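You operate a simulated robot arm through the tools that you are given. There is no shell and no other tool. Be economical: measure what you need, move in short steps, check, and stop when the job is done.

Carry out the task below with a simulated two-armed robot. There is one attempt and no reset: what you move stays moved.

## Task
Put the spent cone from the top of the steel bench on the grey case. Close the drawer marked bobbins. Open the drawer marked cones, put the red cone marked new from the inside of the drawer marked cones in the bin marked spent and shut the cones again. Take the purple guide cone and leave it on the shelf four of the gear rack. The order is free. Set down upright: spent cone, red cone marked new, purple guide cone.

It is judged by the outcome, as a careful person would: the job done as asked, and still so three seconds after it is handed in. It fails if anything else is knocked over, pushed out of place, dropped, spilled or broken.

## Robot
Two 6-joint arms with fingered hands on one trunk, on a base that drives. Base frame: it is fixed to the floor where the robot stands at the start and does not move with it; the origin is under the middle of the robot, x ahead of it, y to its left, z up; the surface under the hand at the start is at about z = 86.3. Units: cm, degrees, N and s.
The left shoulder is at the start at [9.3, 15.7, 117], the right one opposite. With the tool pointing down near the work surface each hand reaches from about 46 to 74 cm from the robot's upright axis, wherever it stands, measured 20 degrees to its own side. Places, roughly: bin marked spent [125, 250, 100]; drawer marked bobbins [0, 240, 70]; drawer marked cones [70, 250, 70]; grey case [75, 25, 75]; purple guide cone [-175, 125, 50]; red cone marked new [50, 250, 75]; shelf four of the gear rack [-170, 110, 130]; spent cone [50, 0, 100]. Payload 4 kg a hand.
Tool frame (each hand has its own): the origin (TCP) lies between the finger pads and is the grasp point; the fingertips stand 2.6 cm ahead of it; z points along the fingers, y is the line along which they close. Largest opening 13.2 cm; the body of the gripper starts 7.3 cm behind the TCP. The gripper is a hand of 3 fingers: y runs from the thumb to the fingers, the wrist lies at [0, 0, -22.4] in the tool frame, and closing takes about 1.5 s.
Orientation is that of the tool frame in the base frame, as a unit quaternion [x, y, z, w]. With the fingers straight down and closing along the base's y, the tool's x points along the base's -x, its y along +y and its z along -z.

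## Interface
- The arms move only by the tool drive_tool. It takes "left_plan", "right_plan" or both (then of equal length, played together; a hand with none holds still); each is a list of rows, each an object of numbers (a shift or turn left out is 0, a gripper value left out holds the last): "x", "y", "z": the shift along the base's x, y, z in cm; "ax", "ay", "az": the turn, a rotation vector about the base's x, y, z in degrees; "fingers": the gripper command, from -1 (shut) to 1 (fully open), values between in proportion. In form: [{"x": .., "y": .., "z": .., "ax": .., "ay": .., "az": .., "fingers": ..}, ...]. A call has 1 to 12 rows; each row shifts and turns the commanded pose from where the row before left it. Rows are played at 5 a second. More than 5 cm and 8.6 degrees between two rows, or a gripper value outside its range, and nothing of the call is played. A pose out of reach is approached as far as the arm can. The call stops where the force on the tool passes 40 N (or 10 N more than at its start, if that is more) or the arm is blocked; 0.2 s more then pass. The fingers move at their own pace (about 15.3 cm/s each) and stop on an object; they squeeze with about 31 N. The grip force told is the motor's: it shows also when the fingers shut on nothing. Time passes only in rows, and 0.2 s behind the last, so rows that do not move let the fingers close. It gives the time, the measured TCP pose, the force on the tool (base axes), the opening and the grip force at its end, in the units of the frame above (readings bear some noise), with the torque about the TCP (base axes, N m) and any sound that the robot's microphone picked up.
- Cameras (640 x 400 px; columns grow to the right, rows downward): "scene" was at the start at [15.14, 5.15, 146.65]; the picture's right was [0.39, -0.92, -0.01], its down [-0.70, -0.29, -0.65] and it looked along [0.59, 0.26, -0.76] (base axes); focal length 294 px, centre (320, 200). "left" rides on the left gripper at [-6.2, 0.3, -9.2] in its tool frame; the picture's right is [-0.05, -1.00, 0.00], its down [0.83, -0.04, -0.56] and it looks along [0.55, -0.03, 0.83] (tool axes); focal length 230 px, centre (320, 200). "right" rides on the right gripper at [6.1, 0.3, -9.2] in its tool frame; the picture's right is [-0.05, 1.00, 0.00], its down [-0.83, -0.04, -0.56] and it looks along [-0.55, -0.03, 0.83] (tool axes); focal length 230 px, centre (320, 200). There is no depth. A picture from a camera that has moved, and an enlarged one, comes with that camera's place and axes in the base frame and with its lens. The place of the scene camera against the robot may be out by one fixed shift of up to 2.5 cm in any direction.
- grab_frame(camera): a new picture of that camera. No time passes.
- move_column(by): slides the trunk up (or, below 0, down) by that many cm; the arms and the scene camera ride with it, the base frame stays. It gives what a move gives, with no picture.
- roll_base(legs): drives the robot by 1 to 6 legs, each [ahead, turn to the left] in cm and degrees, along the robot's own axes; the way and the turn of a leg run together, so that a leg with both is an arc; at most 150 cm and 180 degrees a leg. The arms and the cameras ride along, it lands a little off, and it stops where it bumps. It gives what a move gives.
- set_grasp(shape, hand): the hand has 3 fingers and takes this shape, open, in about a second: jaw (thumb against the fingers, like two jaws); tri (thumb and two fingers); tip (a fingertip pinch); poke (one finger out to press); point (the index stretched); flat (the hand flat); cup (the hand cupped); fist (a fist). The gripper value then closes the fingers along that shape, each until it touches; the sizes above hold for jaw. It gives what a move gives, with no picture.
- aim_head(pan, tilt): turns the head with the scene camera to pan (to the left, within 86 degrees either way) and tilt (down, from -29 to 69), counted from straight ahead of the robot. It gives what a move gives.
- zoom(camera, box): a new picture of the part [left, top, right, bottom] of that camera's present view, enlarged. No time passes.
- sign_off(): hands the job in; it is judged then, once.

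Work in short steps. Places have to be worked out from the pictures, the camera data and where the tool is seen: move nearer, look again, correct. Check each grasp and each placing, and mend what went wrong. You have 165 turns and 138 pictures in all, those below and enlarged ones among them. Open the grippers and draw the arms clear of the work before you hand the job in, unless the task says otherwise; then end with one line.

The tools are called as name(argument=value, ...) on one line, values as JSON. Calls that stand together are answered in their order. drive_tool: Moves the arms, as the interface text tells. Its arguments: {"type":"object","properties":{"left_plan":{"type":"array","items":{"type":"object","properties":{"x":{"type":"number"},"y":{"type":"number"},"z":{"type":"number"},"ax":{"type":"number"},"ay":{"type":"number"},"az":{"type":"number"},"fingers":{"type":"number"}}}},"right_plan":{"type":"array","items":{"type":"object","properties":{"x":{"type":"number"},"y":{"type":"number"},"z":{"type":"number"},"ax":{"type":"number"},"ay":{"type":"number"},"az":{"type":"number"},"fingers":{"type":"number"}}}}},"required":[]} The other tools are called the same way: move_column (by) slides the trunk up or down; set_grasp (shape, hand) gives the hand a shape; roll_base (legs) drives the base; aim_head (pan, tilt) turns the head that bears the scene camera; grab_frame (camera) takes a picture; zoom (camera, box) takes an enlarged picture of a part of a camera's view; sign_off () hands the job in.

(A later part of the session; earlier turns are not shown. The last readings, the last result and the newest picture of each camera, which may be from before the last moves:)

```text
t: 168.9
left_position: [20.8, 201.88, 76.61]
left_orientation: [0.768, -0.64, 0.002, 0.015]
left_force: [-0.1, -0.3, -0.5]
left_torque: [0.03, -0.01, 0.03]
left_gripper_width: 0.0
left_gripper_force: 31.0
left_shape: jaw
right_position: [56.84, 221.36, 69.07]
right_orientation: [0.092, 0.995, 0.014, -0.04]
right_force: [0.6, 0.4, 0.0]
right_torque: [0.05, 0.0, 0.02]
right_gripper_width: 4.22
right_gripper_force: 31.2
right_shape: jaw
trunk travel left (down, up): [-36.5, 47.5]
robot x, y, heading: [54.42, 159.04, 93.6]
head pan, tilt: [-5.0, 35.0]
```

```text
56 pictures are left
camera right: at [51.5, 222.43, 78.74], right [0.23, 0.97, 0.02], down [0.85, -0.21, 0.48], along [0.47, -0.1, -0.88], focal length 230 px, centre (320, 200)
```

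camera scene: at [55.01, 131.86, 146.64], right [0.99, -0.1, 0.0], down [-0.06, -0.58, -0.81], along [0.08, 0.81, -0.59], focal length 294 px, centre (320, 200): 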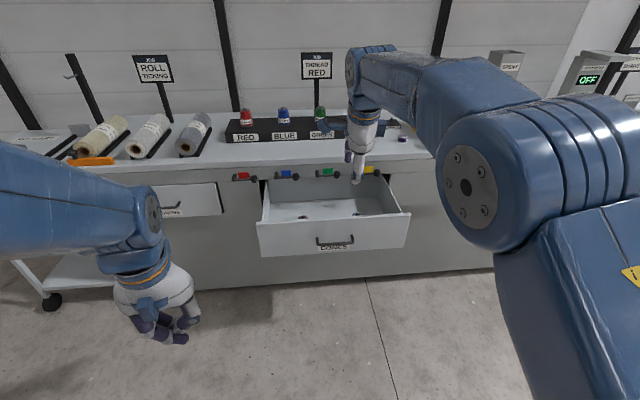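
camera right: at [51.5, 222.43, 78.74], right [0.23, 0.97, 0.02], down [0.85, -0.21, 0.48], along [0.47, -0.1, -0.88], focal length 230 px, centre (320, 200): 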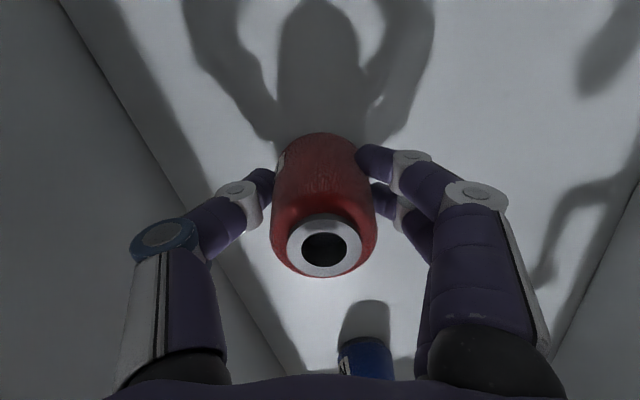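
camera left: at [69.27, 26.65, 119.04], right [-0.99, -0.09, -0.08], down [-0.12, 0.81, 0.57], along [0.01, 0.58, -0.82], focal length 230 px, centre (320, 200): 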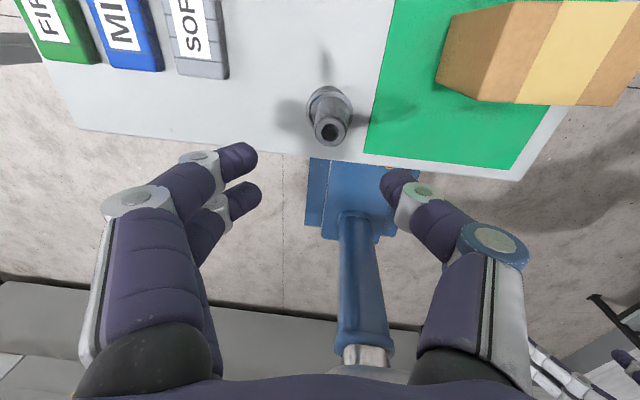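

Gripped at 4.2 cm. I lift a little with the arm, then raise the trunk straight up.

drive_tool(right_plan=[{"z": 2}, {"z": 2}, {"z": 2}, {}])

move_column(by=36)

aim_head(pan=-35, tilt=30)

grab_frame(camera="scene")

```text
t: 169.9
left_position: [20.68, 201.94, 76.66]
left_orientation: [0.768, -0.64, 0.003, 0.014]
left_force: [0.4, -0.7, 0.4]
left_torque: [-0.02, 0.02, 0.01]
left_gripper_width: 0.0
left_gripper_force: 31.2
left_shape: jaw
right_position: [56.73, 221.25, 75.32]
right_orientation: [0.091, 0.995, 0.014, -0.039]
right_force: [0.9, -0.3, -1.0]
right_torque: [0.04, -0.01, -0.02]
right_gripper_width: 4.21
right_gripper_force: 31.0
right_shape: jaw
trunk travel left (down, up): [-36.5, 47.5]
robot x, y, heading: [54.36, 159.28, 93.6]
head pan, tilt: [-5.0, 35.0]
```

```text
t: 173.4
left_position: [20.76, 201.91, 112.07]
left_orientation: [0.768, -0.641, 0.008, 0.022]
left_force: [0.2, -0.5, 0.4]
left_torque: [0.05, -0.03, 0.01]
left_gripper_width: 0.0
left_gripper_force: 30.7
left_shape: jaw
right_position: [56.97, 221.36, 111.33]
right_orientation: [0.092, 0.995, 0.015, -0.042]
right_force: [0.4, -0.5, -0.7]
right_torque: [0.03, 0.01, 0.02]
right_gripper_width: 4.22
right_gripper_force: 31.3
right_shape: jaw
trunk travel left (down, up): [-72.5, 11.5]
robot x, y, heading: [54.39, 159.5, 93.8]
head pan, tilt: [-5.0, 35.0]
```

```text
t: 174.4
left_position: [20.8, 201.79, 112.07]
left_orientation: [0.768, -0.64, 0.008, 0.021]
left_force: [0.9, -0.6, -0.1]
left_torque: [-0.02, -0.01, 0.01]
left_gripper_width: 0.01
left_gripper_force: 31.4
left_shape: jaw
right_position: [56.95, 221.42, 111.23]
right_orientation: [0.093, 0.995, 0.014, -0.042]
right_force: [-0.2, -0.1, -1.4]
right_torque: [0.02, 0.03, -0.03]
right_gripper_width: 4.18
right_gripper_force: 30.9
right_shape: jaw
trunk travel left (down, up): [-72.5, 11.5]
robot x, y, heading: [54.28, 159.57, 93.8]
head pan, tilt: [-35.0, 30.0]
```

```text
55 pictures are left
camera scene: at [58.57, 176.96, 151.41], right [0.85, -0.52, 0.01], down [-0.26, -0.44, -0.86], along [0.45, 0.73, -0.51], focal length 294 px, centre (320, 200)
```

scene: 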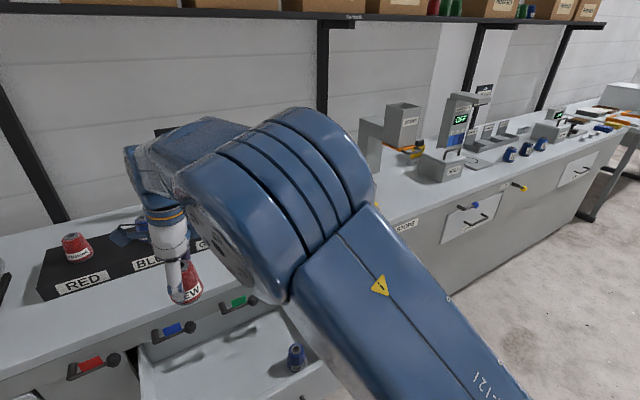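

The red cone marked NEW is held well. I drive back and across to get in front of the spent bin (x≈123).

roll_base(legs=[[-38, 0], [0, -93.8], [54, 0], [0, 90]])

aim_head(pan=5, tilt=25)

grab_frame(camera="scene")

```text
t: 179.9
left_position: [84.72, 164.37, 110.15]
left_orientation: [-0.239, 0.969, 0.002, -0.065]
left_force: [0.4, -0.1, 0.0]
left_torque: [0.03, 0.03, 0.01]
left_gripper_width: 0.0
left_gripper_force: 31.2
left_shape: jaw
right_position: [113.56, 135.65, 113.74]
right_orientation: [0.664, 0.745, 0.057, -0.018]
right_force: [-0.8, 0.8, -0.7]
right_torque: [0.03, 0.03, 0.0]
right_gripper_width: 4.12
right_gripper_force: 31.1
right_shape: jaw
trunk travel left (down, up): [-72.5, 11.5]
robot x, y, heading: [56.93, 121.99, 21.1]
head pan, tilt: [-35.0, 30.0]
stopped in leg 2: the robot was blocked; the commanded pose is now the measured one
```

```text
t: 181.0
left_position: [84.85, 164.64, 110.29]
left_orientation: [-0.239, 0.969, 0.001, -0.061]
left_force: [0.4, -0.8, 0.3]
left_torque: [-0.01, -0.01, 0.01]
left_gripper_width: 0.0
left_gripper_force: 30.7
left_shape: jaw
right_position: [113.57, 135.65, 113.75]
right_orientation: [0.665, 0.745, 0.056, -0.017]
right_force: [-0.2, -0.7, -1.4]
right_torque: [0.02, 0.03, 0.03]
right_gripper_width: 4.12
right_gripper_force: 30.7
right_shape: jaw
trunk travel left (down, up): [-72.5, 11.5]
robot x, y, heading: [56.44, 122.1, 21.0]
head pan, tilt: [5.0, 25.0]
```

```text
54 pictures are left
camera scene: at [72.43, 130.86, 152.17], right [0.44, -0.9, 0.0], down [-0.4, -0.19, -0.9], along [0.81, 0.4, -0.44], focal length 294 px, centre (320, 200)
```

scene: 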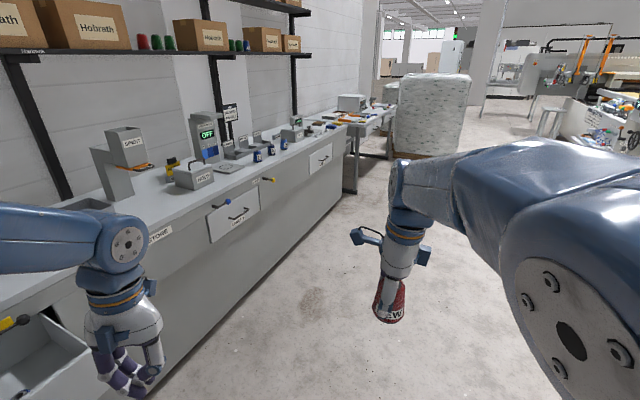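

The turn stopped early at 21°, which is fine: from here I can head straight to [106, 150] and then turn to face the counter.

roll_base(legs=[[0, 8], [56, 0]])

roll_base(legs=[[0, 30], [0, 30]])

aim_head(pan=10, tilt=30)

grab_frame(camera="scene")

```text
t: 184.8
left_position: [128.24, 195.24, 111.44]
left_orientation: [-0.305, 0.951, 0.001, -0.05]
left_force: [0.1, -0.9, 0.2]
left_torque: [0.03, 0.05, 0.02]
left_gripper_width: 0.01
left_gripper_force: 31.2
left_shape: jaw
right_position: [159.55, 169.98, 113.94]
right_orientation: [0.612, 0.788, 0.056, -0.021]
right_force: [-0.3, -0.8, -1.1]
right_torque: [0.02, 0.01, 0.06]
right_gripper_width: 4.13
right_gripper_force: 31.0
right_shape: jaw
trunk travel left (down, up): [-72.5, 11.5]
robot x, y, heading: [105.03, 148.96, 28.8]
head pan, tilt: [5.0, 25.0]
```

```text
t: 188.3
left_position: [77.67, 191.5, 110.44]
left_orientation: [0.731, -0.679, 0.036, 0.059]
left_force: [0.2, -0.4, -0.1]
left_torque: [0.01, -0.02, -0.02]
left_gripper_width: 0.02
left_gripper_force: 31.1
left_shape: jaw
right_position: [115.55, 204.9, 115.14]
right_orientation: [0.153, 0.985, 0.047, -0.058]
right_force: [0.0, 0.2, -0.9]
right_torque: [-0.02, 0.02, 0.02]
right_gripper_width: 4.11
right_gripper_force: 30.2
right_shape: jaw
trunk travel left (down, up): [-72.5, 11.5]
robot x, y, heading: [105.72, 148.78, 87.7]
head pan, tilt: [5.0, 25.0]
```

```text
t: 188.9
left_position: [77.49, 188.79, 108.61]
left_orientation: [0.728, -0.679, 0.056, 0.084]
left_force: [-0.3, 0.2, 0.8]
left_torque: [0.01, -0.01, 0.0]
left_gripper_width: 0.01
left_gripper_force: 31.1
left_shape: jaw
right_position: [115.57, 202.97, 116.56]
right_orientation: [0.157, 0.984, 0.056, -0.068]
right_force: [0.3, -0.4, -1.8]
right_torque: [0.02, 0.02, 0.0]
right_gripper_width: 4.1
right_gripper_force: 30.6
right_shape: jaw
trunk travel left (down, up): [-72.5, 11.5]
robot x, y, heading: [105.58, 148.61, 87.2]
head pan, tilt: [10.0, 30.0]
```

```text
53 pictures are left
camera scene: at [104.92, 167.78, 151.37], right [0.99, 0.13, 0.0], down [0.07, -0.51, -0.86], along [-0.11, 0.85, -0.52], focal length 294 px, centre (320, 200)
```

scene: 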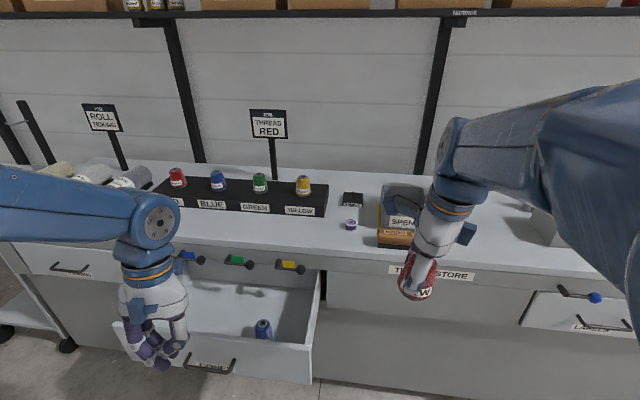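

The bin marked SPENT is at ≈[122, 256.5], with a brown block in front of it. I right the cone's tilt, lift the left hand a bit, and drive forward.

drive_tool(left_plan=[{"z": 3, "y": 3}, {"z": 3, "y": 3}, {"y": 2}, {}, {}], right_plan=[{"ax": -2.5, "ay": -1.3, "z": 1}, {"ax": -2.5, "ay": -1.3}, {"x": 2}, {"x": 2}, {}])

roll_base(legs=[[40, 2]])

drive_tool(right_plan=[{}, {}])

aim_head(pan=-20, tilt=40)

grab_frame(camera="scene")

grab_frame(camera="right")

```text
t: 190.2
left_position: [77.48, 197.62, 117.42]
left_orientation: [0.731, -0.68, 0.03, 0.053]
left_force: [-0.3, -0.6, 0.0]
left_torque: [0.0, 0.0, -0.01]
left_gripper_width: 0.02
left_gripper_force: 31.1
left_shape: jaw
right_position: [119.5, 202.85, 117.25]
right_orientation: [0.155, 0.987, 0.016, -0.028]
right_force: [-0.1, -0.3, -1.5]
right_torque: [0.01, 0.04, -0.05]
right_gripper_width: 4.09
right_gripper_force: 30.9
right_shape: jaw
trunk travel left (down, up): [-72.5, 11.5]
robot x, y, heading: [105.38, 148.9, 87.4]
head pan, tilt: [10.0, 30.0]
```

```text
t: 192.6
left_position: [77.03, 236.31, 117.28]
left_orientation: [0.742, -0.668, 0.03, 0.052]
left_force: [-0.1, 0.2, -1.4]
left_torque: [-0.01, 0.01, 0.01]
left_gripper_width: 0.0
left_gripper_force: 31.2
left_shape: jaw
right_position: [118.76, 242.97, 117.15]
right_orientation: [0.139, 0.99, 0.016, -0.03]
right_force: [-1.6, -0.2, -0.2]
right_torque: [-0.02, 0.01, -0.03]
right_gripper_width: 4.1
right_gripper_force: 31.2
right_shape: jaw
trunk travel left (down, up): [-72.5, 11.5]
robot x, y, heading: [106.38, 188.75, 89.7]
head pan, tilt: [10.0, 30.0]
```

```text
t: 193.2
left_position: [77.08, 234.74, 117.99]
left_orientation: [0.742, -0.669, 0.026, 0.048]
left_force: [0.4, 0.2, -0.1]
left_torque: [0.01, 0.0, 0.02]
left_gripper_width: 0.0
left_gripper_force: 31.4
left_shape: jaw
right_position: [118.86, 241.41, 117.86]
right_orientation: [0.14, 0.989, 0.022, -0.031]
right_force: [0.6, 0.9, -0.3]
right_torque: [-0.01, 0.01, 0.02]
right_gripper_width: 4.11
right_gripper_force: 31.0
right_shape: jaw
trunk travel left (down, up): [-72.5, 11.5]
robot x, y, heading: [106.78, 188.69, 89.4]
head pan, tilt: [10.0, 30.0]
```

```text
t: 194.2
left_position: [77.12, 234.29, 118.14]
left_orientation: [0.742, -0.669, 0.024, 0.045]
left_force: [0.3, -0.9, 0.1]
left_torque: [0.03, -0.01, 0.01]
left_gripper_width: 0.01
left_gripper_force: 31.1
left_shape: jaw
right_position: [118.76, 240.95, 118.14]
right_orientation: [0.14, 0.989, 0.025, -0.032]
right_force: [0.5, 0.5, -0.1]
right_torque: [0.01, 0.01, 0.0]
right_gripper_width: 4.09
right_gripper_force: 30.8
right_shape: jaw
trunk travel left (down, up): [-72.5, 11.5]
robot x, y, heading: [106.73, 188.71, 89.6]
head pan, tilt: [-20.0, 40.0]
```

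```text
52 pictures are left
camera scene: at [110.03, 206.24, 149.89], right [0.94, -0.35, 0.01], down [-0.23, -0.62, -0.76], along [0.27, 0.71, -0.66], focal length 294 px, centre (320, 200)
```

scene: 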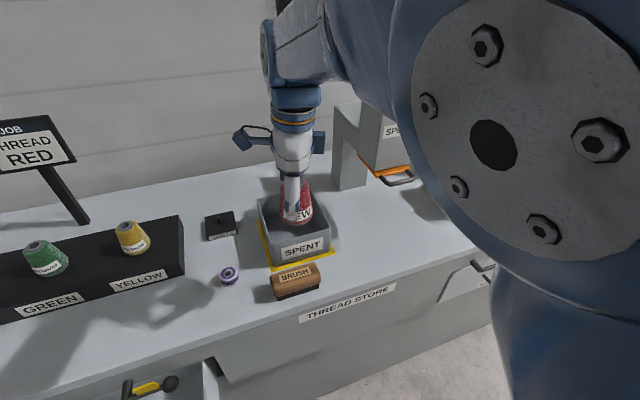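

```text
51 pictures are left
camera right: at [113.4, 242.51, 127.66], right [0.33, 0.94, 0.04], down [0.82, -0.3, 0.49], along [0.48, -0.13, -0.87], focal length 230 px, centre (320, 200)
```

right: 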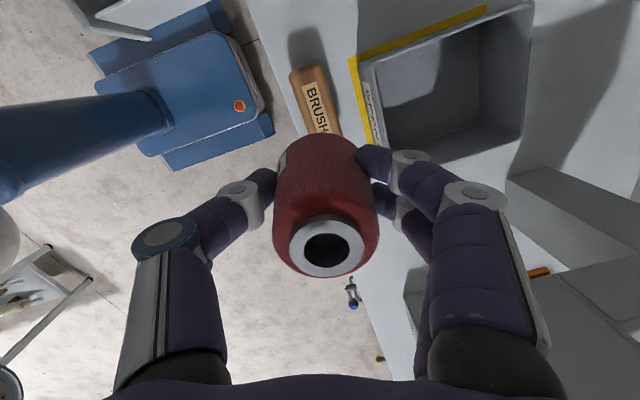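

The bin opening spans about y 248–267, centred near [121.3, 257.5]; the cone's posture in the grip is unchanged. I drive 8 cm closer, then move over the bin.

roll_base(legs=[[8, 0]])

drive_tool(right_plan=[{"x": 1.2, "y": 2.5}, {"x": 1.2, "y": 2.5}, {"y": 2}, {"z": -3}, {"z": -3}, {}, {}])

grab_frame(camera="scene")

grab_frame(camera="right")

```text
t: 195.2
left_position: [77.33, 240.65, 118.78]
left_orientation: [0.741, -0.67, 0.019, 0.04]
left_force: [0.5, 0.7, 0.1]
left_torque: [-0.06, -0.01, 0.03]
left_gripper_width: 0.0
left_gripper_force: 31.0
left_shape: jaw
right_position: [118.95, 247.24, 118.86]
right_orientation: [0.141, 0.989, 0.033, -0.032]
right_force: [0.6, 1.0, -1.3]
right_torque: [-0.05, -0.02, -0.03]
right_gripper_width: 4.12
right_gripper_force: 30.9
right_shape: jaw
trunk travel left (down, up): [-72.5, 11.5]
robot x, y, heading: [106.87, 196.2, 89.3]
head pan, tilt: [-20.0, 40.0]
```

```text
t: 196.8
left_position: [77.27, 240.83, 116.7]
left_orientation: [0.74, -0.669, 0.039, 0.062]
left_force: [-0.4, 0.7, -0.4]
left_torque: [-0.02, -0.01, -0.02]
left_gripper_width: 0.0
left_gripper_force: 31.2
left_shape: jaw
right_position: [121.29, 254.68, 112.68]
right_orientation: [0.141, 0.989, 0.03, -0.031]
right_force: [0.1, 1.0, -0.3]
right_torque: [-0.01, 0.01, -0.01]
right_gripper_width: 4.07
right_gripper_force: 30.7
right_shape: jaw
trunk travel left (down, up): [-72.5, 11.5]
robot x, y, heading: [107.17, 196.16, 89.4]
head pan, tilt: [-20.0, 40.0]
```

```text
50 pictures are left
camera scene: at [110.18, 214.32, 149.85], right [0.94, -0.35, 0.01], down [-0.23, -0.62, -0.75], along [0.27, 0.7, -0.66], focal length 294 px, centre (320, 200)
```

scene: 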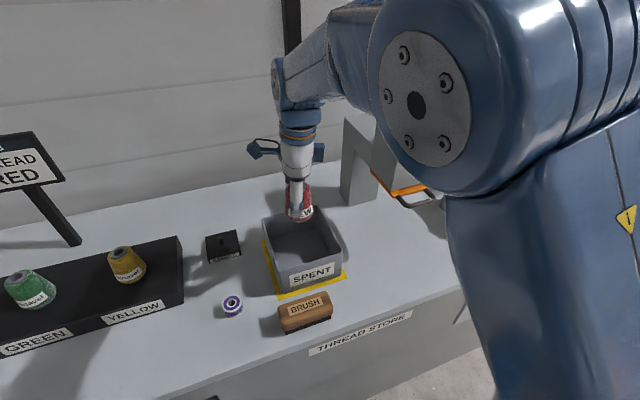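

```text
49 pictures are left
camera right: at [115.8, 256.06, 122.21], right [0.33, 0.94, 0.05], down [0.81, -0.31, 0.49], along [0.48, -0.12, -0.87], focal length 230 px, centre (320, 200)
```

right: 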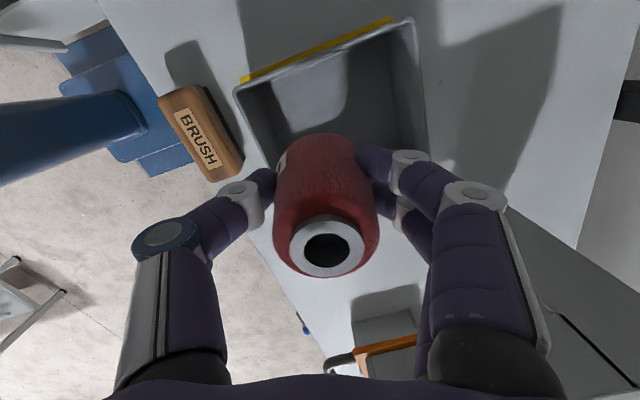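

Bin centre ≈[121.3, 257.5]. I move 2.7 cm further in y and lower toward the bin.

drive_tool(right_plan=[{"y": 1.4}, {"y": 1.3}, {"z": -3}, {"z": -3}, {"z": -3}, {"z": -2}, {}, {}])

zoom(camera="scene", box=[220, 130, 400, 300])

grab_frame(camera="right")

```text
t: 198.6
left_position: [77.32, 240.71, 116.66]
left_orientation: [0.739, -0.67, 0.039, 0.062]
left_force: [-0.7, -0.8, -0.3]
left_torque: [-0.04, -0.02, -0.05]
left_gripper_width: 0.0
left_gripper_force: 30.5
left_shape: jaw
right_position: [121.58, 257.1, 101.63]
right_orientation: [0.141, 0.989, 0.03, -0.031]
right_force: [-0.4, 0.7, -1.1]
right_torque: [0.0, 0.0, 0.04]
right_gripper_width: 4.07
right_gripper_force: 31.3
right_shape: jaw
trunk travel left (down, up): [-72.5, 11.5]
robot x, y, heading: [106.93, 196.26, 89.2]
head pan, tilt: [-20.0, 40.0]
```

```text
2.35 times, centred on (310, 215) of scene
camera zoom: at [110.18, 214.16, 149.87], right [0.94, -0.35, 0.01], down [-0.23, -0.62, -0.75], along [0.27, 0.7, -0.66], focal length 691 px, centre (344, 165)
```

zoom: 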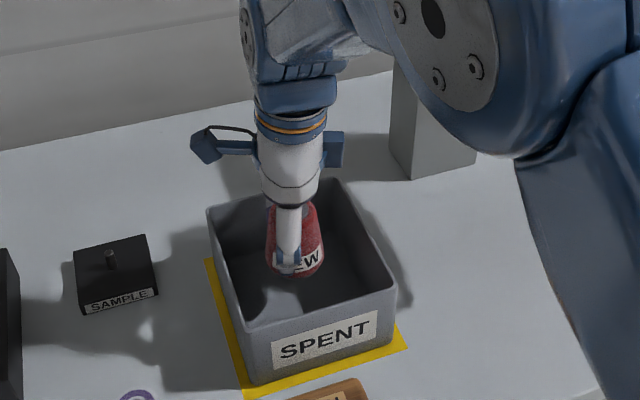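

```text
47 pictures are left
camera right: at [116.12, 258.45, 111.1], right [0.33, 0.94, 0.05], down [0.81, -0.31, 0.49], along [0.48, -0.12, -0.87], focal length 230 px, centre (320, 200)
```

right: 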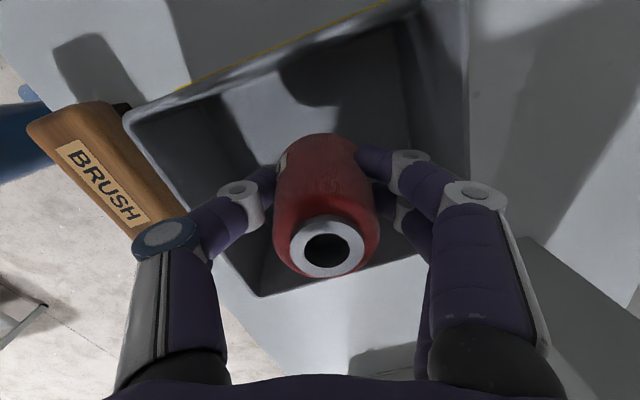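

The cone is inside the bin opening, well centred. I lower slowly until it touches the floor.

drive_tool(right_plan=[{"z": -1}, {"z": -1}, {"z": -1}, {"z": -0.7}, {}, {}])

drive_tool(right_plan=[{"z": -0.5}, {"z": -0.5}, {}, {}])

zoom(camera="scene", box=[250, 160, 370, 270])

```text
t: 200.0
left_position: [77.3, 240.75, 116.66]
left_orientation: [0.739, -0.67, 0.04, 0.061]
left_force: [0.7, 0.4, -0.3]
left_torque: [-0.01, 0.0, -0.02]
left_gripper_width: 0.02
left_gripper_force: 31.1
left_shape: jaw
right_position: [121.38, 257.03, 98.04]
right_orientation: [0.142, 0.989, 0.031, -0.031]
right_force: [0.0, 0.8, -2.0]
right_torque: [0.02, -0.01, 0.01]
right_gripper_width: 4.1
right_gripper_force: 31.2
right_shape: jaw
trunk travel left (down, up): [-72.5, 11.5]
robot x, y, heading: [107.22, 196.6, 89.1]
head pan, tilt: [-20.0, 40.0]
```

```text
t: 201.0
left_position: [77.35, 240.78, 116.67]
left_orientation: [0.739, -0.67, 0.039, 0.063]
left_force: [-1.0, 0.7, -0.2]
left_torque: [0.01, 0.0, 0.01]
left_gripper_width: 0.0
left_gripper_force: 31.1
left_shape: jaw
right_position: [121.44, 257.15, 97.13]
right_orientation: [0.142, 0.989, 0.032, -0.031]
right_force: [0.1, 0.2, -0.4]
right_torque: [0.0, -0.02, -0.02]
right_gripper_width: 4.07
right_gripper_force: 31.0
right_shape: jaw
trunk travel left (down, up): [-72.5, 11.5]
robot x, y, heading: [107.12, 196.44, 89.3]
head pan, tilt: [-20.0, 40.0]
```

```text
3.64 times, centred on (310, 215) of scene
camera zoom: at [110.18, 214.15, 149.87], right [0.94, -0.35, 0.01], down [-0.23, -0.62, -0.75], along [0.27, 0.7, -0.66], focal length 1068 px, centre (356, 146)
```

zoom: 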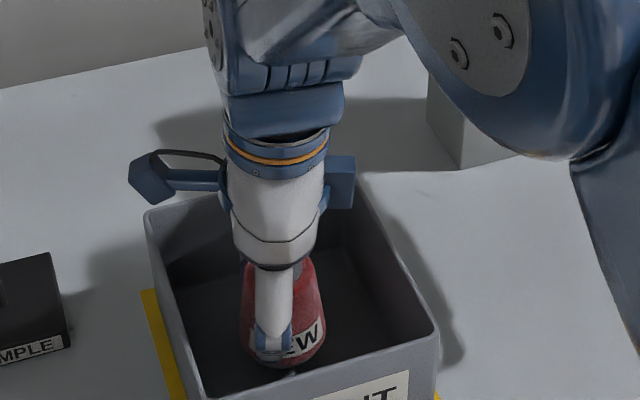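

No firm contact yet; I continue in small steps.

drive_tool(right_plan=[{"z": -0.5}, {"z": -0.5}, {}])

drive_tool(right_plan=[{"z": -0.5}, {"z": -0.4}, {}])

drive_tool(right_plan=[{"z": -0.4}, {"z": -0.4}, {}])

```text
t: 201.8
left_position: [77.26, 240.77, 116.63]
left_orientation: [0.739, -0.67, 0.038, 0.063]
left_force: [0.1, -0.1, 0.4]
left_torque: [0.0, -0.03, -0.04]
left_gripper_width: 0.02
left_gripper_force: 31.3
left_shape: jaw
right_position: [121.32, 257.02, 95.91]
right_orientation: [0.142, 0.989, 0.032, -0.031]
right_force: [0.0, 0.0, -1.4]
right_torque: [0.03, 0.02, 0.0]
right_gripper_width: 4.1
right_gripper_force: 31.1
right_shape: jaw
trunk travel left (down, up): [-72.5, 11.5]
robot x, y, heading: [107.25, 196.46, 89.1]
head pan, tilt: [-20.0, 40.0]
```

```text
t: 202.6
left_position: [77.34, 240.79, 116.73]
left_orientation: [0.739, -0.669, 0.039, 0.062]
left_force: [0.4, -0.4, 0.2]
left_torque: [0.01, 0.0, -0.01]
left_gripper_width: 0.0
left_gripper_force: 30.8
left_shape: jaw
right_position: [121.36, 257.1, 95.18]
right_orientation: [0.142, 0.989, 0.032, -0.03]
right_force: [0.1, -0.4, 0.6]
right_torque: [-0.03, 0.04, 0.02]
right_gripper_width: 4.11
right_gripper_force: 31.0
right_shape: jaw
trunk travel left (down, up): [-72.5, 11.5]
robot x, y, heading: [106.6, 196.28, 89.5]
head pan, tilt: [-20.0, 40.0]
```

```text
t: 203.4
left_position: [77.19, 240.43, 116.89]
left_orientation: [0.739, -0.67, 0.037, 0.06]
left_force: [0.8, 0.1, -0.7]
left_torque: [0.01, -0.01, 0.03]
left_gripper_width: 0.01
left_gripper_force: 31.1
left_shape: jaw
right_position: [121.4, 256.9, 94.89]
right_orientation: [0.141, 0.989, 0.036, -0.031]
right_force: [-2.3, 2.0, 32.7]
right_torque: [0.04, 0.07, -0.01]
right_gripper_width: 4.32
right_gripper_force: 30.8
right_shape: jaw
trunk travel left (down, up): [-72.5, 11.5]
robot x, y, heading: [107.23, 196.47, 89.5]
head pan, tilt: [-20.0, 40.0]
```

The cone is on the floor (33 N). I relieve the pressure by 0.5 cm and open the fingers gradually.

drive_tool(right_plan=[{"z": 0.5}, {}, {"fingers": -0.3}, {}, {"fingers": -0.15}, {}, {"fingers": 0.0}, {}, {"fingers": 0.15}, {}, {}])

grab_frame(camera="right")

```text
t: 205.8
left_position: [77.33, 240.82, 116.65]
left_orientation: [0.739, -0.67, 0.04, 0.062]
left_force: [0.4, 0.1, 0.1]
left_torque: [0.01, -0.03, 0.02]
left_gripper_width: 0.0
left_gripper_force: 31.7
left_shape: jaw
right_position: [121.53, 256.96, 95.12]
right_orientation: [0.142, 0.989, 0.031, -0.031]
right_force: [-0.7, 0.2, 0.2]
right_torque: [0.0, 0.0, 0.01]
right_gripper_width: 7.54
right_gripper_force: 0.0
right_shape: jaw
trunk travel left (down, up): [-72.5, 11.5]
robot x, y, heading: [106.78, 196.38, 89.2]
head pan, tilt: [-20.0, 40.0]
```

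```text
45 pictures are left
camera right: at [116.12, 258.42, 104.49], right [0.33, 0.94, 0.05], down [0.81, -0.31, 0.49], along [0.48, -0.12, -0.87], focal length 230 px, centre (320, 200)
```

right: 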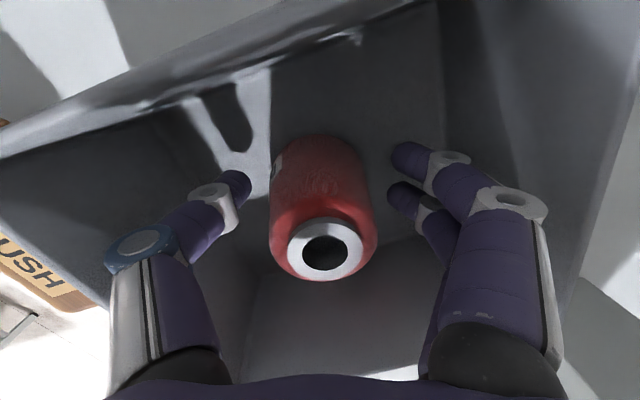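

Released and standing. I raise the hand straight up and verify.

drive_tool(right_plan=[{"z": 2}, {"z": 3}, {"z": 4}, {"z": 4}, {"z": 4}, {"z": 3}, {}, {}])

grab_frame(camera="right")

```text
t: 207.6
left_position: [77.36, 240.78, 116.72]
left_orientation: [0.739, -0.669, 0.039, 0.062]
left_force: [-0.7, 0.4, 0.7]
left_torque: [0.02, -0.01, -0.03]
left_gripper_width: 0.0
left_gripper_force: 31.0
left_shape: jaw
right_position: [121.52, 257.09, 114.92]
right_orientation: [0.142, 0.989, 0.032, -0.032]
right_force: [0.5, 0.2, -0.7]
right_torque: [0.01, -0.02, 0.02]
right_gripper_width: 7.55
right_gripper_force: 0.1
right_shape: jaw
trunk travel left (down, up): [-72.5, 11.5]
robot x, y, heading: [107.14, 196.2, 89.3]
head pan, tilt: [-20.0, 40.0]
```

```text
44 pictures are left
camera right: at [116.0, 258.64, 124.51], right [0.33, 0.94, 0.05], down [0.81, -0.31, 0.49], along [0.48, -0.12, -0.87], focal length 230 px, centre (320, 200)
```

right: 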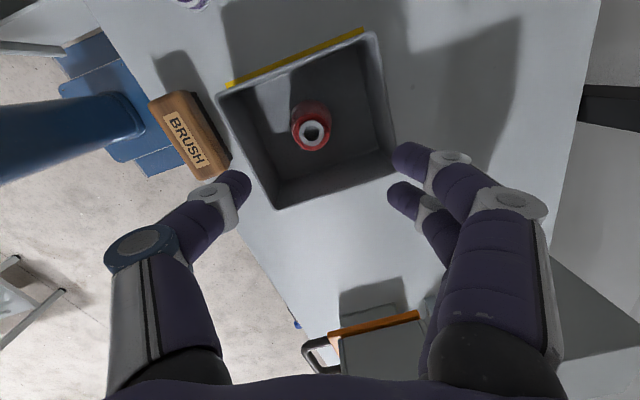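

The red cone stands upright in the bin. Now to shut the cones drawer: I back off and drive across to face it.

roll_base(legs=[[-72, 0]])

roll_base(legs=[[0, 45], [0, 45]])

```text
t: 211.6
left_position: [76.38, 167.65, 116.6]
left_orientation: [0.738, -0.671, 0.039, 0.062]
left_force: [0.4, -1.1, -0.5]
left_torque: [0.01, -0.03, 0.0]
left_gripper_width: 0.0
left_gripper_force: 31.6
left_shape: jaw
right_position: [120.66, 183.99, 115.0]
right_orientation: [0.143, 0.989, 0.03, -0.032]
right_force: [-0.5, -0.9, -0.2]
right_torque: [0.01, 0.01, 0.02]
right_gripper_width: 7.53
right_gripper_force: 0.1
right_shape: jaw
trunk travel left (down, up): [-72.5, 11.5]
robot x, y, heading: [106.35, 123.21, 88.9]
head pan, tilt: [-20.0, 40.0]
```

```text
t: 216.5
left_position: [63.09, 93.05, 115.87]
left_orientation: [0.994, 0.055, 0.093, 0.019]
left_force: [-0.5, -0.3, 0.7]
left_torque: [0.03, 0.01, -0.03]
left_gripper_width: 0.0
left_gripper_force: 31.6
left_shape: jaw
right_position: [46.71, 136.74, 115.93]
right_orientation: [-0.604, 0.795, 0.005, -0.051]
right_force: [-0.6, -0.6, -0.4]
right_torque: [0.02, 0.04, 0.02]
right_gripper_width: 7.6
right_gripper_force: 0.1
right_shape: jaw
trunk travel left (down, up): [-72.5, 11.5]
robot x, y, heading: [105.95, 124.55, -180.0]
head pan, tilt: [-20.0, 40.0]
```

Continuing: forward 54 cm and turn to face the drawer.

roll_base(legs=[[54, 0]])

roll_base(legs=[[0, -45], [0, -45], [-14, 0]])

```text
t: 219.6
left_position: [11.72, 93.9, 113.98]
left_orientation: [0.991, 0.046, 0.124, 0.02]
left_force: [0.3, 0.2, 0.5]
left_torque: [-0.01, 0.0, -0.05]
left_gripper_width: 0.03
left_gripper_force: 30.9
left_shape: jaw
right_position: [-4.31, 138.08, 117.11]
right_orientation: [-0.597, 0.8, 0.012, -0.059]
right_force: [0.3, 1.1, 0.2]
right_torque: [-0.01, 0.03, -0.02]
right_gripper_width: 7.59
right_gripper_force: 0.0
right_shape: jaw
trunk travel left (down, up): [-72.5, 11.5]
robot x, y, heading: [52.67, 124.69, 179.1]
head pan, tilt: [-20.0, 40.0]
```

```text
t: 225.3
left_position: [21.69, 150.41, 112.92]
left_orientation: [0.731, -0.666, 0.09, 0.117]
left_force: [-0.1, 0.0, -1.7]
left_torque: [-0.09, -0.03, 0.04]
left_gripper_width: 0.0
left_gripper_force: 30.6
left_shape: jaw
right_position: [65.67, 165.97, 118.53]
right_orientation: [0.142, 0.987, 0.063, -0.035]
right_force: [0.7, -0.3, -0.7]
right_torque: [0.01, -0.04, -0.02]
right_gripper_width: 7.56
right_gripper_force: 0.0
right_shape: jaw
trunk travel left (down, up): [-72.5, 11.5]
robot x, y, heading: [51.69, 111.97, 91.4]
head pan, tilt: [-20.0, 40.0]
stopped in leg 3: the robot was blocked; the commanded pose is now the measured one
```

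I push the left hand out, lower the trunk 40 cm, close the right fingers and pitch the right hand forward for pushing.

drive_tool(left_plan=[{"y": 3}, {"y": 3}, {"y": 3}, {"y": 2}, {}], right_plan=[{"fingers": -1}, {}, {}, {}, {}])

move_column(by=-40)

drive_tool(right_plan=[{"ax": 8, "y": 1.2}, {"ax": 8, "y": 1.2}, {"ax": 8, "y": 1.2}, {"ax": 8, "y": 1.2}, {"ax": 8, "y": 1.2}, {"ax": 8, "y": 1.2}, {"ax": 8, "y": 1.2}, {"ax": 8, "y": 1.2}, {"ax": 8, "y": 1.2}, {"ax": 4}, {}, {}])

aim_head(pan=-5, tilt=28)

grab_frame(camera="scene")

```text
t: 226.5
left_position: [22.29, 160.33, 114.23]
left_orientation: [0.732, -0.669, 0.076, 0.106]
left_force: [-0.1, -0.1, 0.1]
left_torque: [-0.01, -0.02, 0.0]
left_gripper_width: 0.02
left_gripper_force: 31.0
left_shape: jaw
right_position: [66.01, 164.55, 119.06]
right_orientation: [0.143, 0.987, 0.068, -0.036]
right_force: [-0.5, 0.2, -0.9]
right_torque: [-0.05, -0.01, -0.03]
right_gripper_width: 0.0
right_gripper_force: 31.0
right_shape: jaw
trunk travel left (down, up): [-72.5, 11.5]
robot x, y, heading: [51.83, 111.92, 91.7]
head pan, tilt: [-20.0, 40.0]
```

```text
t: 230.3
left_position: [22.18, 160.21, 74.19]
left_orientation: [0.732, -0.669, 0.075, 0.106]
left_force: [0.2, 0.7, -0.5]
left_torque: [0.02, 0.03, -0.02]
left_gripper_width: 0.02
left_gripper_force: 31.0
left_shape: jaw
right_position: [65.97, 164.59, 79.2]
right_orientation: [0.142, 0.987, 0.068, -0.036]
right_force: [0.8, 0.0, 0.7]
right_torque: [0.02, -0.04, 0.0]
right_gripper_width: 0.02
right_gripper_force: 31.1
right_shape: jaw
trunk travel left (down, up): [-32.5, 51.5]
robot x, y, heading: [51.51, 111.96, 91.7]
head pan, tilt: [-20.0, 40.0]
```

```text
t: 232.9
left_position: [22.16, 160.25, 74.17]
left_orientation: [0.732, -0.668, 0.075, 0.105]
left_force: [0.4, -1.1, -0.2]
left_torque: [0.01, -0.05, -0.03]
left_gripper_width: 0.02
left_gripper_force: 31.1
left_shape: jaw
right_position: [64.33, 174.88, 79.16]
right_orientation: [0.112, 0.821, 0.541, -0.143]
right_force: [0.3, -0.3, -0.1]
right_torque: [0.01, -0.02, -0.02]
right_gripper_width: 0.0
right_gripper_force: 30.9
right_shape: jaw
right hand out of reach, approached as far as the arm can: row 2, 3, 4, 6, 7, 9, 10
trunk travel left (down, up): [-32.5, 51.5]
robot x, y, heading: [51.71, 112.24, 91.7]
head pan, tilt: [-20.0, 40.0]
```

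```text
t: 233.7
left_position: [22.19, 160.19, 74.27]
left_orientation: [0.732, -0.669, 0.076, 0.106]
left_force: [-0.1, 0.3, -0.2]
left_torque: [-0.01, -0.01, 0.01]
left_gripper_width: 0.01
left_gripper_force: 30.5
left_shape: jaw
right_position: [64.38, 174.76, 79.24]
right_orientation: [0.113, 0.821, 0.541, -0.144]
right_force: [0.1, -0.7, 0.0]
right_torque: [0.01, 0.03, 0.01]
right_gripper_width: 0.02
right_gripper_force: 31.3
right_shape: jaw
trunk travel left (down, up): [-32.5, 51.5]
robot x, y, heading: [51.63, 112.1, 91.8]
head pan, tilt: [-5.0, 28.0]
```

```text
43 pictures are left
camera scene: at [52.3, 130.17, 111.53], right [1.0, -0.09, 0.0], down [-0.04, -0.5, -0.87], along [0.08, 0.86, -0.5], focal length 294 px, centre (320, 200)
```

scene: 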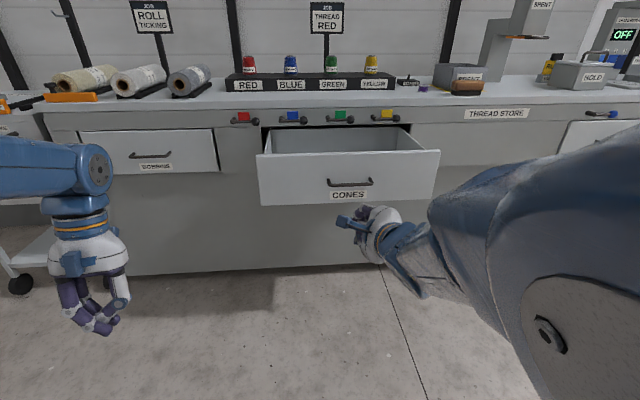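

The hand is pitched about 67°. I extend it a bit, finish the pitch and set x≈68, z≈74.5.

drive_tool(right_plan=[{"y": 3, "x": 1, "z": -1.2}, {"y": 3, "x": 1, "z": -1.2}, {"y": 3, "x": 1, "z": -1.2}, {"ax": 6, "z": -1}, {"ax": 6}, {}, {}])

roll_base(legs=[[17, -1.5]])

grab_frame(camera="right")

```text
t: 235.3
left_position: [22.13, 160.29, 74.22]
left_orientation: [0.733, -0.668, 0.076, 0.106]
left_force: [0.2, -0.2, -0.6]
left_torque: [0.02, 0.01, 0.01]
left_gripper_width: 0.02
left_gripper_force: 30.9
left_shape: jaw
right_position: [69.7, 184.44, 82.52]
right_orientation: [0.052, 0.761, 0.627, -0.159]
right_force: [0.9, -0.6, -0.4]
right_torque: [0.0, -0.01, 0.01]
right_gripper_width: 0.0
right_gripper_force: 30.6
right_shape: jaw
right hand out of reach, approached as far as the arm can: row 1, 2, 3, 4, 5
trunk travel left (down, up): [-32.5, 51.5]
robot x, y, heading: [51.69, 111.63, 91.4]
head pan, tilt: [-5.0, 28.0]
```

```text
t: 236.8
left_position: [23.13, 178.17, 74.17]
left_orientation: [0.724, -0.677, 0.075, 0.107]
left_force: [0.4, 0.2, -1.2]
left_torque: [-0.03, -0.01, -0.01]
left_gripper_width: 0.0
left_gripper_force: 31.0
left_shape: jaw
right_position: [71.22, 201.18, 82.44]
right_orientation: [0.062, 0.762, 0.627, -0.15]
right_force: [-0.1, 0.2, 0.2]
right_torque: [0.04, 0.02, 0.01]
right_gripper_width: 0.0
right_gripper_force: 30.7
right_shape: jaw
trunk travel left (down, up): [-32.5, 51.5]
robot x, y, heading: [51.27, 129.11, 89.8]
head pan, tilt: [-5.0, 28.0]
```

```text
42 pictures are left
camera right: at [66.8, 191.74, 85.98], right [0.33, 0.21, 0.92], down [0.86, -0.47, -0.2], along [0.39, 0.86, -0.34], focal length 230 px, centre (320, 200)
```

right: 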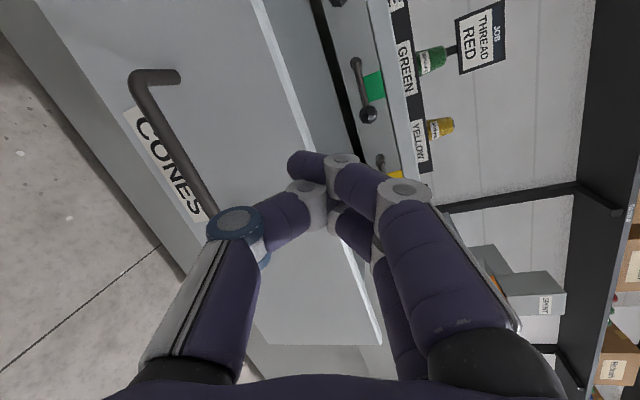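

The fist is a bit above the drawer front's top edge; I lower the trunk 7.5 cm to bring it to z≈75.

move_column(by=-7.5)

roll_base(legs=[[14, 0]])

grab_frame(camera="scene")

```text
t: 237.9
left_position: [23.19, 176.66, 67.48]
left_orientation: [0.724, -0.679, 0.068, 0.1]
left_force: [0.4, 0.2, -0.4]
left_torque: [0.03, -0.01, -0.01]
left_gripper_width: 0.04
left_gripper_force: 30.9
left_shape: jaw
right_position: [71.22, 199.63, 76.36]
right_orientation: [0.06, 0.755, 0.635, -0.152]
right_force: [-0.2, 0.2, 0.3]
right_torque: [-0.03, 0.01, -0.01]
right_gripper_width: 0.0
right_gripper_force: 31.3
right_shape: jaw
trunk travel left (down, up): [-25.0, 59.0]
robot x, y, heading: [51.54, 129.09, 90.0]
head pan, tilt: [-5.0, 28.0]
```

```text
t: 239.2
left_position: [23.26, 191.06, 67.53]
left_orientation: [0.725, -0.678, 0.069, 0.101]
left_force: [0.1, -0.6, -1.1]
left_torque: [-0.01, 0.03, 0.0]
left_gripper_width: 0.02
left_gripper_force: 30.8
left_shape: jaw
right_position: [71.07, 214.01, 76.25]
right_orientation: [0.061, 0.756, 0.634, -0.152]
right_force: [-0.1, 0.2, 0.5]
right_torque: [0.05, 0.0, -0.01]
right_gripper_width: 0.0
right_gripper_force: 31.1
right_shape: jaw
trunk travel left (down, up): [-25.0, 59.0]
robot x, y, heading: [51.6, 143.22, 90.1]
head pan, tilt: [-5.0, 28.0]
```

```text
41 pictures are left
camera scene: at [52.15, 161.48, 104.19], right [1.0, -0.09, 0.0], down [-0.04, -0.49, -0.87], along [0.08, 0.87, -0.49], focal length 294 px, centre (320, 200)
```

scene: 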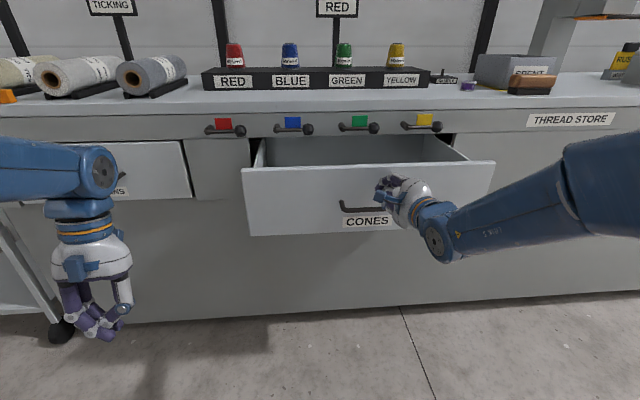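

The fist is pushing on the front above the handle. I keep driving forward to close it.

roll_base(legs=[[13, 0]])

zoom(camera="scene", box=[160, 90, 560, 290])

```text
t: 240.5
left_position: [23.17, 203.3, 67.85]
left_orientation: [0.726, -0.678, 0.066, 0.098]
left_force: [-0.1, 0.5, 0.1]
left_torque: [-0.11, 0.04, 0.03]
left_gripper_width: 0.0
left_gripper_force: 31.0
left_shape: jaw
right_position: [70.93, 226.23, 76.82]
right_orientation: [0.058, 0.753, 0.638, -0.152]
right_force: [0.9, 0.6, -0.6]
right_torque: [0.08, -0.02, -0.01]
right_gripper_width: 0.0
right_gripper_force: 31.4
right_shape: jaw
trunk travel left (down, up): [-25.0, 59.0]
robot x, y, heading: [51.23, 156.68, 90.4]
head pan, tilt: [-5.0, 28.0]
```

```text
1.60 times, centred on (360, 190) of scene
camera zoom: at [52.09, 174.86, 104.11], right [1.0, -0.08, 0.0], down [-0.04, -0.49, -0.87], along [0.07, 0.87, -0.49], focal length 470 px, centre (256, 216)
```

zoom: 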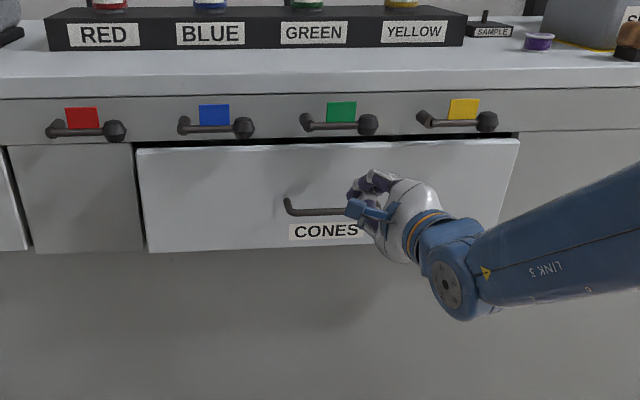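

Nearly shut. I push the rest with the arm in small steps under force watch.

drive_tool(right_plan=[{"y": 1}, {"y": 1}, {"y": 1}, {"y": 1}, {"y": 1}, {"y": 1}, {"y": 1}, {"y": 1}, {}])

zoom(camera="scene", box=[160, 90, 560, 290])

```text
t: 242.5
left_position: [23.08, 201.74, 69.01]
left_orientation: [0.726, -0.679, 0.058, 0.09]
left_force: [-0.4, 0.0, 0.8]
left_torque: [-0.03, -0.01, -0.03]
left_gripper_width: 0.01
left_gripper_force: 31.3
left_shape: jaw
right_position: [71.07, 232.59, 78.35]
right_orientation: [0.057, 0.745, 0.646, -0.153]
right_force: [0.5, -0.4, 0.2]
right_torque: [-0.02, -0.02, -0.03]
right_gripper_width: 0.04
right_gripper_force: 30.6
right_shape: jaw
trunk travel left (down, up): [-25.0, 59.0]
robot x, y, heading: [51.51, 156.35, 90.2]
head pan, tilt: [-5.0, 28.0]
```

```text
1.60 times, centred on (360, 190) of scene
camera zoom: at [52.09, 174.3, 104.21], right [1.0, -0.08, 0.0], down [-0.04, -0.48, -0.87], along [0.07, 0.87, -0.49], focal length 470 px, centre (256, 216)
```

zoom: 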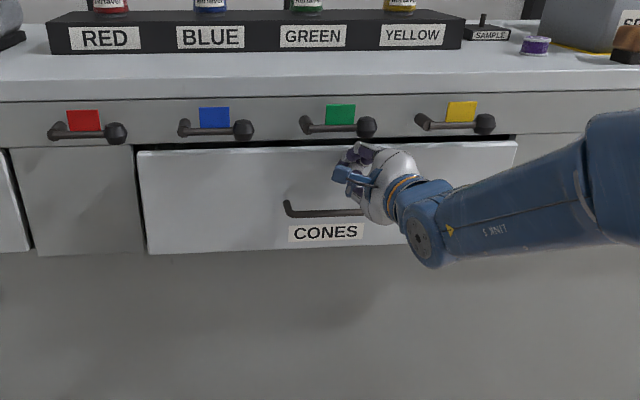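

The hand is drifting up; I lower it 3.5 cm and push on.

drive_tool(right_plan=[{"y": -1}, {"z": -1.5}, {"z": -1.5}, {"z": -0.8}, {"y": 1}, {"y": 1}, {"y": 1}, {"y": 1}, {"y": 1}, {}])

zoom(camera="scene", box=[160, 90, 560, 290])

```text
t: 244.4
left_position: [23.21, 200.4, 69.78]
left_orientation: [0.727, -0.68, 0.052, 0.082]
left_force: [0.5, -0.7, -0.7]
left_torque: [0.01, 0.01, -0.01]
left_gripper_width: 0.02
left_gripper_force: 31.0
left_shape: jaw
right_position: [71.06, 234.11, 75.8]
right_orientation: [0.056, 0.742, 0.65, -0.153]
right_force: [0.3, 0.1, 0.4]
right_torque: [0.01, 0.02, -0.04]
right_gripper_width: 0.0
right_gripper_force: 31.1
right_shape: jaw
trunk travel left (down, up): [-25.0, 59.0]
robot x, y, heading: [50.8, 156.17, 89.8]
head pan, tilt: [-5.0, 28.0]
stopped in row 9 (right hand): the force on the tool passed its limit at 50 N (the readings are from after the stop); the commanded pose is now the measured one
```

```text
1.60 times, centred on (360, 190) of scene
camera zoom: at [52.09, 174.13, 104.24], right [1.0, -0.08, 0.0], down [-0.04, -0.48, -0.87], along [0.07, 0.87, -0.48], focal length 470 px, centre (256, 216)
```

zoom: 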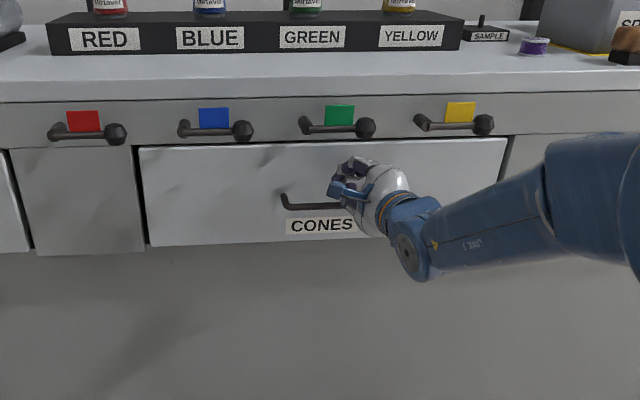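

The drawer stopped firmly (50 N) and looks flush. I back away and view both drawers.

roll_base(legs=[[-45, 0]])

aim_head(pan=10, tilt=15)

grab_frame(camera="scene")

```text
t: 247.2
left_position: [23.12, 154.56, 69.77]
left_orientation: [0.727, -0.679, 0.051, 0.083]
left_force: [0.0, 0.1, 0.1]
left_torque: [0.0, 0.01, -0.01]
left_gripper_width: 0.01
left_gripper_force: 31.0
left_shape: jaw
right_position: [71.13, 188.26, 75.5]
right_orientation: [0.056, 0.742, 0.65, -0.153]
right_force: [-0.6, 1.0, 0.5]
right_torque: [0.01, -0.01, -0.02]
right_gripper_width: 0.0
right_gripper_force: 30.5
right_shape: jaw
trunk travel left (down, up): [-25.0, 59.0]
robot x, y, heading: [51.2, 110.08, 90.2]
head pan, tilt: [-5.0, 28.0]
```

```text
t: 247.9
left_position: [23.17, 153.5, 70.52]
left_orientation: [0.728, -0.68, 0.046, 0.076]
left_force: [0.1, -0.2, 0.8]
left_torque: [-0.02, -0.01, -0.02]
left_gripper_width: 0.01
left_gripper_force: 31.0
left_shape: jaw
right_position: [71.18, 187.19, 76.77]
right_orientation: [0.055, 0.737, 0.656, -0.153]
right_force: [0.3, 0.3, 0.5]
right_torque: [0.0, 0.02, 0.0]
right_gripper_width: 0.0
right_gripper_force: 31.1
right_shape: jaw
trunk travel left (down, up): [-25.0, 59.0]
robot x, y, heading: [51.18, 110.26, 90.2]
head pan, tilt: [10.0, 15.0]
```

```text
37 pictures are left
camera scene: at [49.82, 128.55, 106.3], right [0.98, 0.18, 0.0], down [0.05, -0.27, -0.96], along [-0.17, 0.95, -0.28], focal length 294 px, centre (320, 200)
```

scene: 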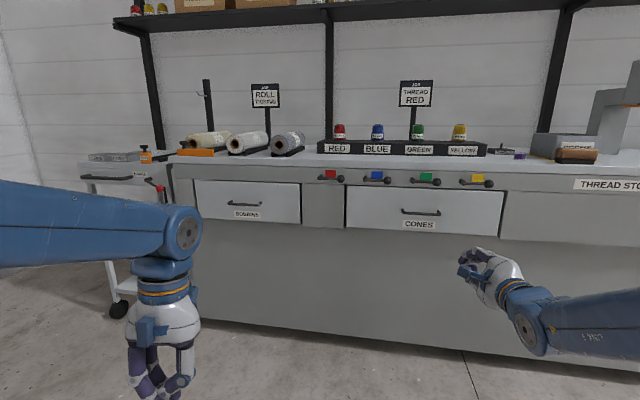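

Both drawers are shut. Next the guide cone: I bring the right hand back to pointing down, push the left out a little and raise the trunk.

drive_tool(right_plan=[{"ax": -8, "y": -2}, {"ax": -8, "y": -2}, {"ax": -8, "y": -2}, {"ax": -8, "y": -2}, {"ax": -8, "y": -2}, {"ax": -8, "y": -2}, {"ax": -8, "y": -2}, {"ax": -8, "y": -2}, {"ax": -8, "y": -2}, {"ax": -8, "fingers": 0}, {}], left_plan=[{"y": 2}, {"y": 2}, {"y": 2}, {"y": 2}, {"fingers": 0.3}, {}, {}, {}, {}, {}, {}])

move_column(by=40)

roll_base(legs=[[0, 45], [0, 45], [70, 0]])

```text
t: 250.3
left_position: [23.22, 161.55, 70.52]
left_orientation: [0.728, -0.68, 0.046, 0.076]
left_force: [0.5, 0.3, 0.5]
left_torque: [-0.01, -0.05, 0.01]
left_gripper_width: 8.54
left_gripper_force: 0.0
left_shape: jaw
right_position: [69.89, 171.86, 77.33]
right_orientation: [0.128, 0.978, 0.113, -0.121]
right_force: [0.3, 0.0, 0.1]
right_torque: [0.0, 0.03, -0.04]
right_gripper_width: 6.56
right_gripper_force: 0.0
right_shape: jaw
right hand out of reach, approached as far as the arm can: row 3, 4, 5
trunk travel left (down, up): [-25.0, 59.0]
robot x, y, heading: [51.82, 110.16, 90.3]
head pan, tilt: [10.0, 15.0]
```

```text
t: 254.2
left_position: [23.23, 161.64, 110.43]
left_orientation: [0.728, -0.68, 0.045, 0.076]
left_force: [-0.5, -0.4, -0.3]
left_torque: [-0.01, -0.04, 0.02]
left_gripper_width: 8.54
left_gripper_force: 0.1
left_shape: jaw
right_position: [69.87, 172.03, 117.21]
right_orientation: [0.127, 0.978, 0.113, -0.121]
right_force: [0.7, -0.3, -0.7]
right_torque: [-0.01, -0.02, -0.02]
right_gripper_width: 6.52
right_gripper_force: 0.1
right_shape: jaw
trunk travel left (down, up): [-65.0, 19.0]
robot x, y, heading: [51.51, 110.15, 90.2]
head pan, tilt: [10.0, 15.0]
```

```text
t: 259.6
left_position: [-0.32, 82.95, 112.32]
left_orientation: [0.997, 0.029, 0.069, 0.022]
left_force: [-0.3, 0.4, 0.7]
left_torque: [-0.05, -0.02, 0.01]
left_gripper_width: 8.56
left_gripper_force: 0.0
left_shape: jaw
right_position: [-9.78, 129.55, 119.44]
right_orientation: [-0.598, 0.781, 0.005, -0.18]
right_force: [0.0, 0.1, 0.4]
right_torque: [0.0, 0.01, 0.02]
right_gripper_width: 6.61
right_gripper_force: 0.0
right_shape: jaw
trunk travel left (down, up): [-65.0, 19.0]
robot x, y, heading: [47.06, 111.74, -177.9]
head pan, tilt: [10.0, 15.0]
stopped in leg 3: the robot was blocked; the commanded pose is now the measured one
```

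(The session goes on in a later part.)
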